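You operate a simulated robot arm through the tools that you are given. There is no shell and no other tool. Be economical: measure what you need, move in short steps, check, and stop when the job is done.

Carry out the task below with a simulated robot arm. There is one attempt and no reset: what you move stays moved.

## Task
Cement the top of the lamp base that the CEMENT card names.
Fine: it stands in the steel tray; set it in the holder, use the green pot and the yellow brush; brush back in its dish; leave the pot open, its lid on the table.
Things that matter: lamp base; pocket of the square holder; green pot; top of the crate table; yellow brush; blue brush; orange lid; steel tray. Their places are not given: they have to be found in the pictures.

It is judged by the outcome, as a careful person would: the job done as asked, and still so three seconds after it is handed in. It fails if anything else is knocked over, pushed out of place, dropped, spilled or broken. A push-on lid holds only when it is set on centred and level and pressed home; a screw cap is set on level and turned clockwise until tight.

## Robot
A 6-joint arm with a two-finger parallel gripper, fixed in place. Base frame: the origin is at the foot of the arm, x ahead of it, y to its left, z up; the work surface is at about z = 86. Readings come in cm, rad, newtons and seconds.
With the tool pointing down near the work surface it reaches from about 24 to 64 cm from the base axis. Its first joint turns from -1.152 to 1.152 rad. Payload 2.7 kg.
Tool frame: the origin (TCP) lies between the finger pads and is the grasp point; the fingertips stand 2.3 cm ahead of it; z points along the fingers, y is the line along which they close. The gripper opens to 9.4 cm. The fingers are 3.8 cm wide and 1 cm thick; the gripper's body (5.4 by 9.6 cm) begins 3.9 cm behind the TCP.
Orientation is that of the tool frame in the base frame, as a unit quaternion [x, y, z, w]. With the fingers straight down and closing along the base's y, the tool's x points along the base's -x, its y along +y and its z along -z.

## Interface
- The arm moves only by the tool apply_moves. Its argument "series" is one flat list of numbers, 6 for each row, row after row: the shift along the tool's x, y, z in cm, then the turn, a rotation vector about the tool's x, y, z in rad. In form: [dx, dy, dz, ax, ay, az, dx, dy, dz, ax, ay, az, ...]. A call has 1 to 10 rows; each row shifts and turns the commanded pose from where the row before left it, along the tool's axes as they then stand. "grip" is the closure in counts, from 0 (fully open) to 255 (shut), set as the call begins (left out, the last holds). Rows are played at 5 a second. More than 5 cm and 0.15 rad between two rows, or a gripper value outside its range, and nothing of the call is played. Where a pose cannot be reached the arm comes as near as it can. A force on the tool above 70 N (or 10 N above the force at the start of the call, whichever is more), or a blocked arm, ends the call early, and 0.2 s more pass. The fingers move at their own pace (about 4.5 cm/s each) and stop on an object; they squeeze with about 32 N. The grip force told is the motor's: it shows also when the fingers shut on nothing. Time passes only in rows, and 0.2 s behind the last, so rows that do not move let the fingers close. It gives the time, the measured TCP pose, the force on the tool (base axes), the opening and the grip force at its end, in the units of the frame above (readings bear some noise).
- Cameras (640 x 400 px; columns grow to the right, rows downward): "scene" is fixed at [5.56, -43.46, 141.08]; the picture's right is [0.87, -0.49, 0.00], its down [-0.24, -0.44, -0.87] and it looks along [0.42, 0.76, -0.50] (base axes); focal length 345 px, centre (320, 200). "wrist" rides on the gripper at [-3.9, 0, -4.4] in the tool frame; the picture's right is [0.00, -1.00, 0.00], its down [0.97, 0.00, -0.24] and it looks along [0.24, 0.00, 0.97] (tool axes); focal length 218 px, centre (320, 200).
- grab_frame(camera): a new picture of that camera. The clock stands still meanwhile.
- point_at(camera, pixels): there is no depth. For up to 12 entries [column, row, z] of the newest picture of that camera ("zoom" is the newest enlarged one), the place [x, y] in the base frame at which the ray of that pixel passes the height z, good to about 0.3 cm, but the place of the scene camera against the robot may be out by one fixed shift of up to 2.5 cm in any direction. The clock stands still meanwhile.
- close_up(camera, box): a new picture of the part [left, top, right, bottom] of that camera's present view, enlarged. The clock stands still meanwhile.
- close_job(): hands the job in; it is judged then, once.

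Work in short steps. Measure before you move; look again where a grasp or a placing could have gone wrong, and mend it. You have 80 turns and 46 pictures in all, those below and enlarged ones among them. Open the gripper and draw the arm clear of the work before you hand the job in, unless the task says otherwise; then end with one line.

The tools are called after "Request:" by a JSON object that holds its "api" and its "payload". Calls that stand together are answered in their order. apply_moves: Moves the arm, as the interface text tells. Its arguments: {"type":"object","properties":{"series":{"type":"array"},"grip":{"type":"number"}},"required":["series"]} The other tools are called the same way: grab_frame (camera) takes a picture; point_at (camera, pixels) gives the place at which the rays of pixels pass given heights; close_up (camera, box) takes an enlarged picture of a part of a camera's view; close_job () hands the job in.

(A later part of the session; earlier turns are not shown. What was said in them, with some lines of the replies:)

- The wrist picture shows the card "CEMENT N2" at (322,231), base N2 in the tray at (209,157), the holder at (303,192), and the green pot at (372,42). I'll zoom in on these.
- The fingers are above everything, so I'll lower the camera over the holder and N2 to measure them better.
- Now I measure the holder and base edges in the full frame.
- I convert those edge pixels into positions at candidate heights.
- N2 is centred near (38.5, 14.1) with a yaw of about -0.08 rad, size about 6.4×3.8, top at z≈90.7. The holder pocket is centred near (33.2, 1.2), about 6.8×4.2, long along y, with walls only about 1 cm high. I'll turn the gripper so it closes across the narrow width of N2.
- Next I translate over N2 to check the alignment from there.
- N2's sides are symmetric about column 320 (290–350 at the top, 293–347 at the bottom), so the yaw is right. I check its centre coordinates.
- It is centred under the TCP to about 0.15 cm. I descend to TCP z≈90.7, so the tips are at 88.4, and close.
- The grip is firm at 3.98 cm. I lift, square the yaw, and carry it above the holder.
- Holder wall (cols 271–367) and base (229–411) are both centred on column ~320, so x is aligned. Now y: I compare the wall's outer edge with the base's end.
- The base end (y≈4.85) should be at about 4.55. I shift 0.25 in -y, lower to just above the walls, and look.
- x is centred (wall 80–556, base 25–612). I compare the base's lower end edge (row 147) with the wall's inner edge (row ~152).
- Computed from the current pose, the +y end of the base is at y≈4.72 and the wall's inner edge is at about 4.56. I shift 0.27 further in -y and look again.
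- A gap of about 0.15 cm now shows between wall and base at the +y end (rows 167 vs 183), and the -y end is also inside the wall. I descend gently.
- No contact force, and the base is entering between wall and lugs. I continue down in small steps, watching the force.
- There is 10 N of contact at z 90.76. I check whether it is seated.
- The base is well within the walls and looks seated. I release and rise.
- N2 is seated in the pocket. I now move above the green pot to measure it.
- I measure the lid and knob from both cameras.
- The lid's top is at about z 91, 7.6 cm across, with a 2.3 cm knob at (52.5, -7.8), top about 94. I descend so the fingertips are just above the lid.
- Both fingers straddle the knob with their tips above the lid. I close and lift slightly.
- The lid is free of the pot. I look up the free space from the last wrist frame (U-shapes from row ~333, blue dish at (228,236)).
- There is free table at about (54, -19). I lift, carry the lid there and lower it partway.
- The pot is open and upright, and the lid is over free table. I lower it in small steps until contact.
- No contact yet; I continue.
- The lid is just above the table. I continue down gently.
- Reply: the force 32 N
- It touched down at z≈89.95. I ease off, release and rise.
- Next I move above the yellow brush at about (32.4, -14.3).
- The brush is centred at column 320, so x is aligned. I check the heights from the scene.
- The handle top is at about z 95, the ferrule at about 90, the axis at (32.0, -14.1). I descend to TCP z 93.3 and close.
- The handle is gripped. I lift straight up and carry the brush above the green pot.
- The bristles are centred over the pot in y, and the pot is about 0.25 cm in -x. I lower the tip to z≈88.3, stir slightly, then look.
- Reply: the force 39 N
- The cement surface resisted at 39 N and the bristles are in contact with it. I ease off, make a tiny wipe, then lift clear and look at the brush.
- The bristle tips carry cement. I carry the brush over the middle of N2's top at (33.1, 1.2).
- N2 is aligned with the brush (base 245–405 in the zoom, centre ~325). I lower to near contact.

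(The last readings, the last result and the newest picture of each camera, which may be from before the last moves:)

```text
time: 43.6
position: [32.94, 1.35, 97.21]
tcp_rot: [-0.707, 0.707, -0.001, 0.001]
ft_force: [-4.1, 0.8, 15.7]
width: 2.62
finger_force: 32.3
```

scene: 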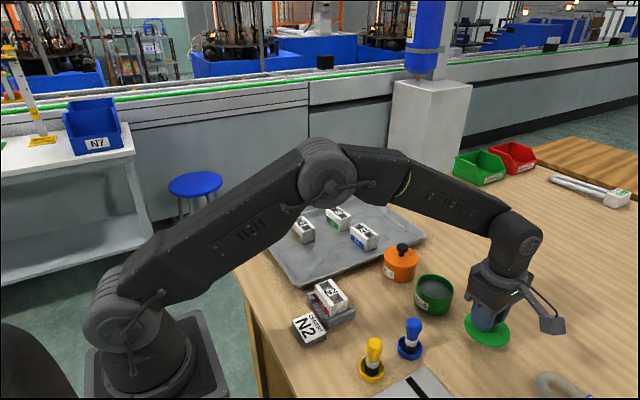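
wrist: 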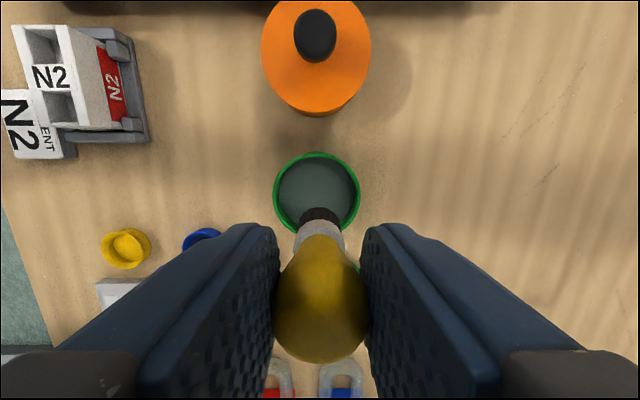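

There is contact at about 16 N. I ease slightly and stroke lightly along the top: centre lane to +y, then the +x lane back to -y.

Request:
{"api": "apply_moves", "payload": {"series": [0, 0, -0.08, 0, 0, 0, -1.1, 0, 0, 0, 0, 0, -1.1, 0, 0, 0, 0, 0, 0, -1.1, 0, 0, 0, 0, 1.1, 0, 0, 0, 0, 0, 1.1, 0, 0, 0, 0, 0, 1.1, 0, 0, 0, 0, 0, 1.1, 0, 0, 0, 0, 0, 0, 0, 0, 0, 0, 0]}}

Request:
{"api": "close_up", "payload": {"camera": "scene", "box": [280, 230, 400, 330]}}

```text
time: 45.6
position: [33.98, -0.95, 97.2]
tcp_rot: [0.708, -0.706, 0.0, -0.001]
ft_force: [1.2, 4.0, 10.0]
width: 2.57
finger_force: 31.9
```

```text
4.00 times, centred on (340, 280) of scene
```

zoom: 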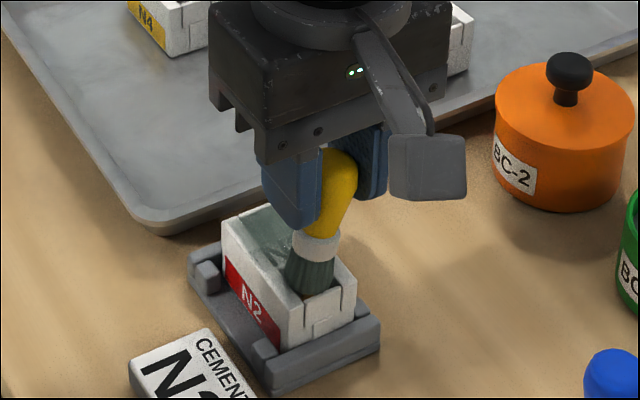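

Cement is covering the top. I continue across the -y end and up the -x lane, then back to the centre.

Request:
{"api": "apply_moves", "payload": {"series": [0.2, 1.05, 0, 0, 0, 0, 0, 1.05, 0, 0, 0, 0, -1.2, 0, 0, 0, 0, 0, -1.2, 0, 0, 0, 0, 0, -1.2, 0, 0, 0, 0, 0, -1.1, 0, 0, 0, 0, 0, 0, -1.05, 0, 0, 0, 0, 1.2, 0, 0, 0, 0, 0, 1.2, 0, 0, 0, 0, 0, 0, 0, 0, 0, 0, 0]}}

Request:
{"api": "apply_moves", "payload": {"series": [0, 0, -1.5, 0, 0, 0, 0, 0, -3, 0, 0, 0, 0, 0, -3, 0, 0, 0, 3, 0, 0, 0, 0, 0, 3, 0, 0, 0, 0, 0, 0, 0, 0, 0, 0, 0]}}

Request:
{"api": "close_up", "payload": {"camera": "scene", "box": [280, 230, 400, 330]}}

```text
time: 47.8
position: [33.02, 1.29, 97.24]
tcp_rot: [0.707, -0.707, 0.001, 0.0]
ft_force: [0.7, 1.6, 7.2]
width: 2.61
finger_force: 31.9
```

```text
time: 49.2
position: [33.05, -4.88, 104.61]
tcp_rot: [0.708, -0.707, 0.0, 0.001]
ft_force: [-0.4, -0.5, -0.5]
width: 2.6
finger_force: 32.0
```

```text
4.00 times, centred on (340, 280) of scene
```

zoom: 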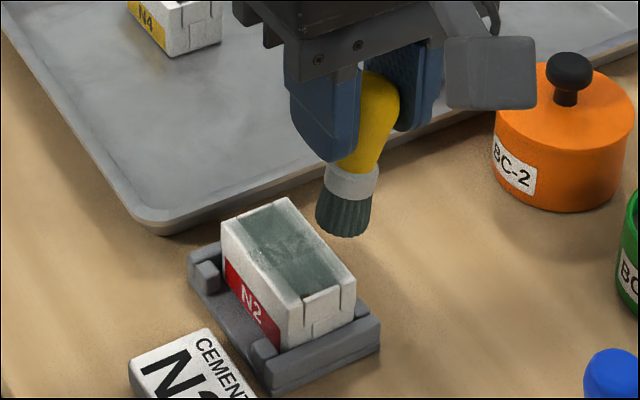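

The top is covered with cement. Now I carry the brush back above its yellow dish at (32.0, -14.05).

Request:
{"api": "apply_moves", "payload": {"series": [3.05, 0.35, 0, 0, 0, 0, 3.05, 0.35, 0, 0, 0, 0, 3.07, 0.36, 0, 0, 0, 0, 0, 0, 3, 0, 0, 0, 0, 0, 3, 0, 0, 0, 0, 0, 0, 0, 0, 0]}}

Request:
{"api": "close_up", "payload": {"camera": "wrist", "box": [240, 120, 400, 260]}}

```text
time: 50.6
position: [31.76, -14.06, 98.51]
tcp_rot: [0.707, -0.707, 0.001, 0.0]
ft_force: [-0.4, -0.6, -0.4]
width: 2.59
finger_force: 32.1
```

```text
2.86 times, centred on (320, 190) of wrist
```

zoom: 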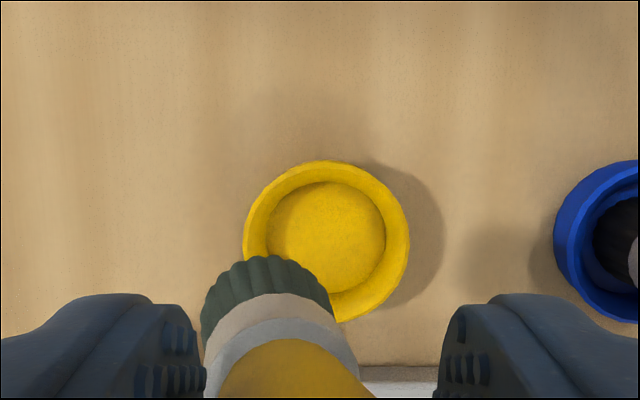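

The brush has tilted in the grip. Its tip is about 0.9 cm toward -x, so the tilt is about 0.145 rad about y. I tilt the tool the other way to bring the brush upright, nudge x by +0.2, and check.

Request:
{"api": "apply_moves", "payload": {"series": [0.1, 0, 0, 0.072, 0, 0, 0, -0.2, 0.03, 0.072, 0, 0, 0, 0, 0, 0, 0, 0]}}

Request:
{"api": "close_up", "payload": {"camera": "scene", "box": [320, 290, 440, 390]}}

Request:
{"api": "close_up", "payload": {"camera": "wrist", "box": [240, 120, 400, 260]}}

```text
time: 51.4
position: [32.01, -14.17, 98.76]
tcp_rot: [-0.705, 0.705, -0.051, 0.051]
ft_force: [-0.1, 0.5, -0.8]
width: 2.61
finger_force: 31.9
```

```text
4.00 times, centred on (380, 340) of scene
```

zoom: 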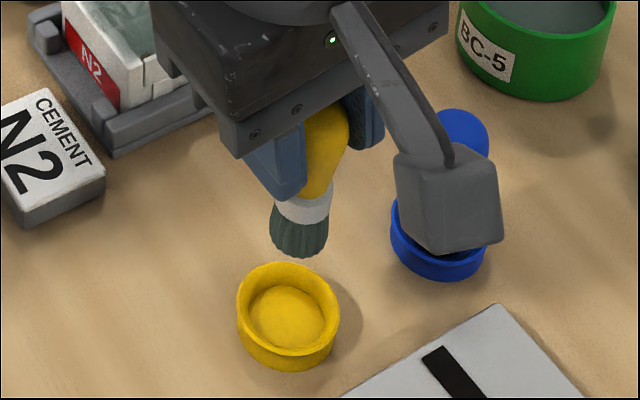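

```text
2.86 times, centred on (320, 190) of wrist
```

zoom: 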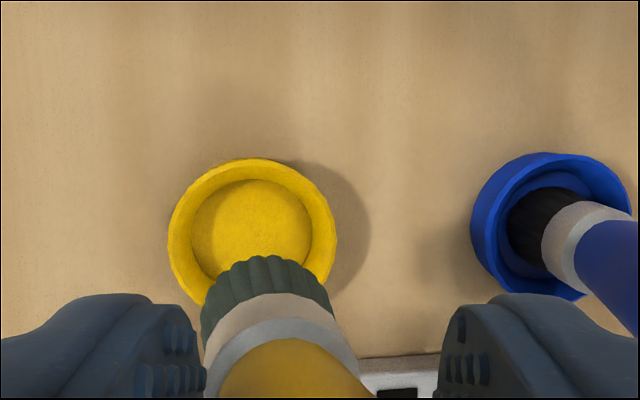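

The brush now looks upright. I compare the dish centre with the brush tip in this wrist zoom.

Request:
{"api": "point_at", "payload": {"camera": "zoom", "pixels": [[252, 232, 87.5], [168, 232, 87.5], [336, 232, 87.5], [252, 159, 87.5], [252, 230, 86.5], [267, 255, 92], [267, 300, 94.2], [202, 310, 92.5], [333, 305, 92.5], [552, 228, 87.5]]}}

```text
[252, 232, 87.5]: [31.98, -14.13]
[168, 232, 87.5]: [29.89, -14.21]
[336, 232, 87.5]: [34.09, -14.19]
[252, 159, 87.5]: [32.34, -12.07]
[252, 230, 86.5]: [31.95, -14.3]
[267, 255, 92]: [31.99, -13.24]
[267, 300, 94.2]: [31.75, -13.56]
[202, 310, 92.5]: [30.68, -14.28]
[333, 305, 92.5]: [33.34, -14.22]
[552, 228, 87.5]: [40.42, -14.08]
```

The tip (32.0, -14.2) is right above the dish centre (31.98, -14.15). I lower vertically, accounting for the tilted tool.

Request:
{"api": "apply_moves", "payload": {"series": [0, 0.289, 1.979, 0, 0, 0, 0, 0.217, 1.484, 0, 0, 0, 0, 0.1445, 0.99, 0, 0, 0, 0, 0, 0, 0, 0, 0]}}

Request:
{"api": "apply_moves", "payload": {"series": [0, 0.043, 0.297, 0, 0, 0, 0, 0.029, 0.198, 0, 0, 0, 0, 0.022, 0.148, 0, 0, 0, 0, 0, 0, 0, 0, 0]}}

```text
time: 52.4
position: [32.04, -14.1, 94.33]
tcp_rot: [-0.705, 0.705, -0.051, 0.052]
ft_force: [0.0, -0.6, -1.0]
width: 2.61
finger_force: 31.4
```

```text
time: 53.4
position: [32.13, -14.16, 93.61]
tcp_rot: [-0.704, 0.706, -0.052, 0.051]
ft_force: [-0.3, 0.8, -0.3]
width: 2.62
finger_force: 31.5
```

Not in contact yet; I go further in 0.12 cm steps.

Request:
{"api": "apply_moves", "payload": {"series": [0, 0.017, 0.12, 0, 0, 0, 0, 0.017, 0.12, 0, 0, 0, 0, 0.017, 0.12, 0, 0, 0, 0, 0, 0, 0, 0, 0]}}

```text
time: 54.4
position: [32.16, -14.09, 93.18]
tcp_rot: [-0.705, 0.705, -0.051, 0.051]
ft_force: [-0.1, -0.7, -0.4]
width: 2.58
finger_force: 32.2
```

Request:
{"api": "apply_moves", "payload": {"series": [0, 0.014, 0.1, 0, 0, 0, 0, 0.014, 0.1, 0, 0, 0, 0, 0, 0, 0, 0, 0]}}

Request:
{"api": "close_up", "payload": {"camera": "scene", "box": [320, 290, 440, 390]}}

```text
time: 55.2
position: [32.09, -14.17, 92.96]
tcp_rot: [-0.705, 0.706, -0.051, 0.052]
ft_force: [-0.1, -0.1, -0.7]
width: 2.6
finger_force: 31.7
```

```text
4.00 times, centred on (380, 340) of scene
```

zoom: 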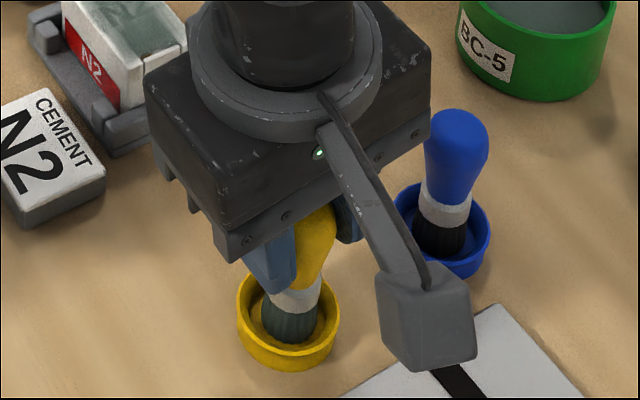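

The bristles are inside the dish and centred. I continue to contact.

Request:
{"api": "apply_moves", "payload": {"series": [0, 0.014, 0.1, 0, 0, 0, 0, 0.014, 0.1, 0, 0, 0, 0, 0, 0, 0, 0, 0]}}

```text
time: 56.0
position: [32.12, -14.28, 92.99]
tcp_rot: [-0.705, 0.706, -0.053, 0.052]
ft_force: [-3.5, 2.8, 24.3]
width: 2.6
finger_force: 32.3
```

It is resting on the dish floor at 24 N. I ease off, then open partly (about 6 cm) to stay clear of the blue brush.

Request:
{"api": "apply_moves", "payload": {"series": [0, -0.017, -0.12, 0, 0, 0, 0, 0, 0, 0, 0, 0]}}

Request:
{"api": "apply_moves", "payload": {"series": [0, 0, 0, 0, 0, 0, 0, 0, 0, 0, 0, 0, 0, 0, 0, 0, 0, 0, 0, 0, 0, 0, 0, 0, 0, 0, 0, 0, 0, 0], "grip": 92}}

Request:
{"api": "close_up", "payload": {"camera": "scene", "box": [320, 290, 440, 390]}}

```text
time: 56.6
position: [32.11, -14.18, 93.01]
tcp_rot: [-0.705, 0.705, -0.052, 0.052]
ft_force: [2.8, -3.0, 12.0]
width: 2.61
finger_force: 32.9
```

```text
time: 57.8
position: [32.09, -14.16, 92.95]
tcp_rot: [0.706, -0.705, 0.052, -0.051]
ft_force: [0.3, -0.7, -0.6]
width: 6.02
finger_force: 0.2
```

```text
4.00 times, centred on (380, 340) of scene
```

zoom: 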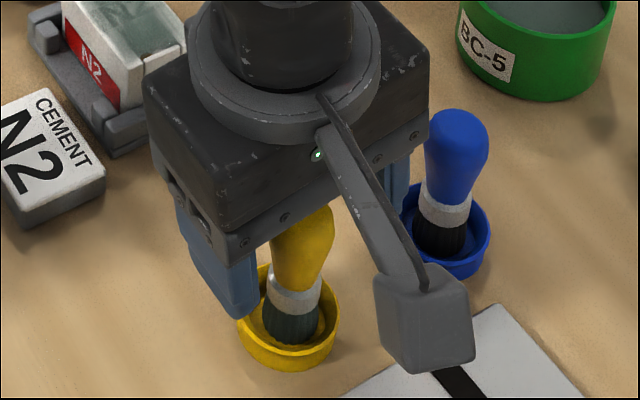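

The brush stands in its dish. I withdraw straight up, then level the tool and open fully.

Request:
{"api": "apply_moves", "payload": {"series": [0, -0.217, -1.484, 0, 0, 0, 0, -0.36, -2.47, 0, 0, 0, 0, -0.506, -3.46, 0, 0, 0, 0, -0.578, -3.96, 0, 0, 0, 0, -0.578, -3.96, 0, 0, 0, 0, 0, 0, -0.072, 0, 0, 0, 0, 0, -0.072, 0, 0, 0, 0, 0, 0, 0, 0]}}

Request:
{"api": "apply_moves", "payload": {"series": [-3, 0, -2, 0, 0, 0, -3, 0, -2, 0, 0, 0, 0, 0, 0, 0, 0, 0], "grip": 0}}

Request:
{"api": "grab_frame", "payload": {"camera": "scene"}}

```text
time: 59.6
position: [32.33, -14.13, 108.37]
tcp_rot: [0.707, -0.707, 0.0, 0.0]
ft_force: [0.2, -1.1, 0.4]
width: 6.02
finger_force: 0.1
```

```text
time: 60.4
position: [32.28, -8.06, 112.48]
tcp_rot: [0.708, -0.706, 0.0, -0.001]
ft_force: [0.0, -0.8, 0.2]
width: 9.42
finger_force: 0.0
```

```text
0 pictures are left
```

scene: 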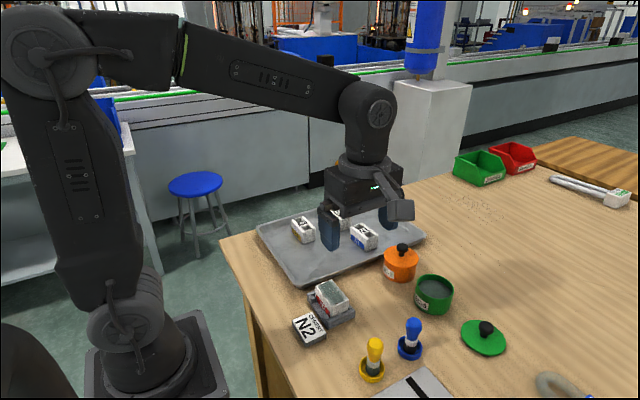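

The final picture shows N2 cemented in the holder, the yellow brush upright in its dish at (372,360), the green pot open at (433,293) and its lid on the table at (484,337). The arm is clear, so I hand the job in.

Request:
{"api": "close_job", "payload": {}}

```text
The job is handed in.
```

Lamp base N2 sits in the holder with its top cemented, apart from narrow strips along its edges; the yellow brush is back in its dish, and the green pot stands open with its lid on the table.
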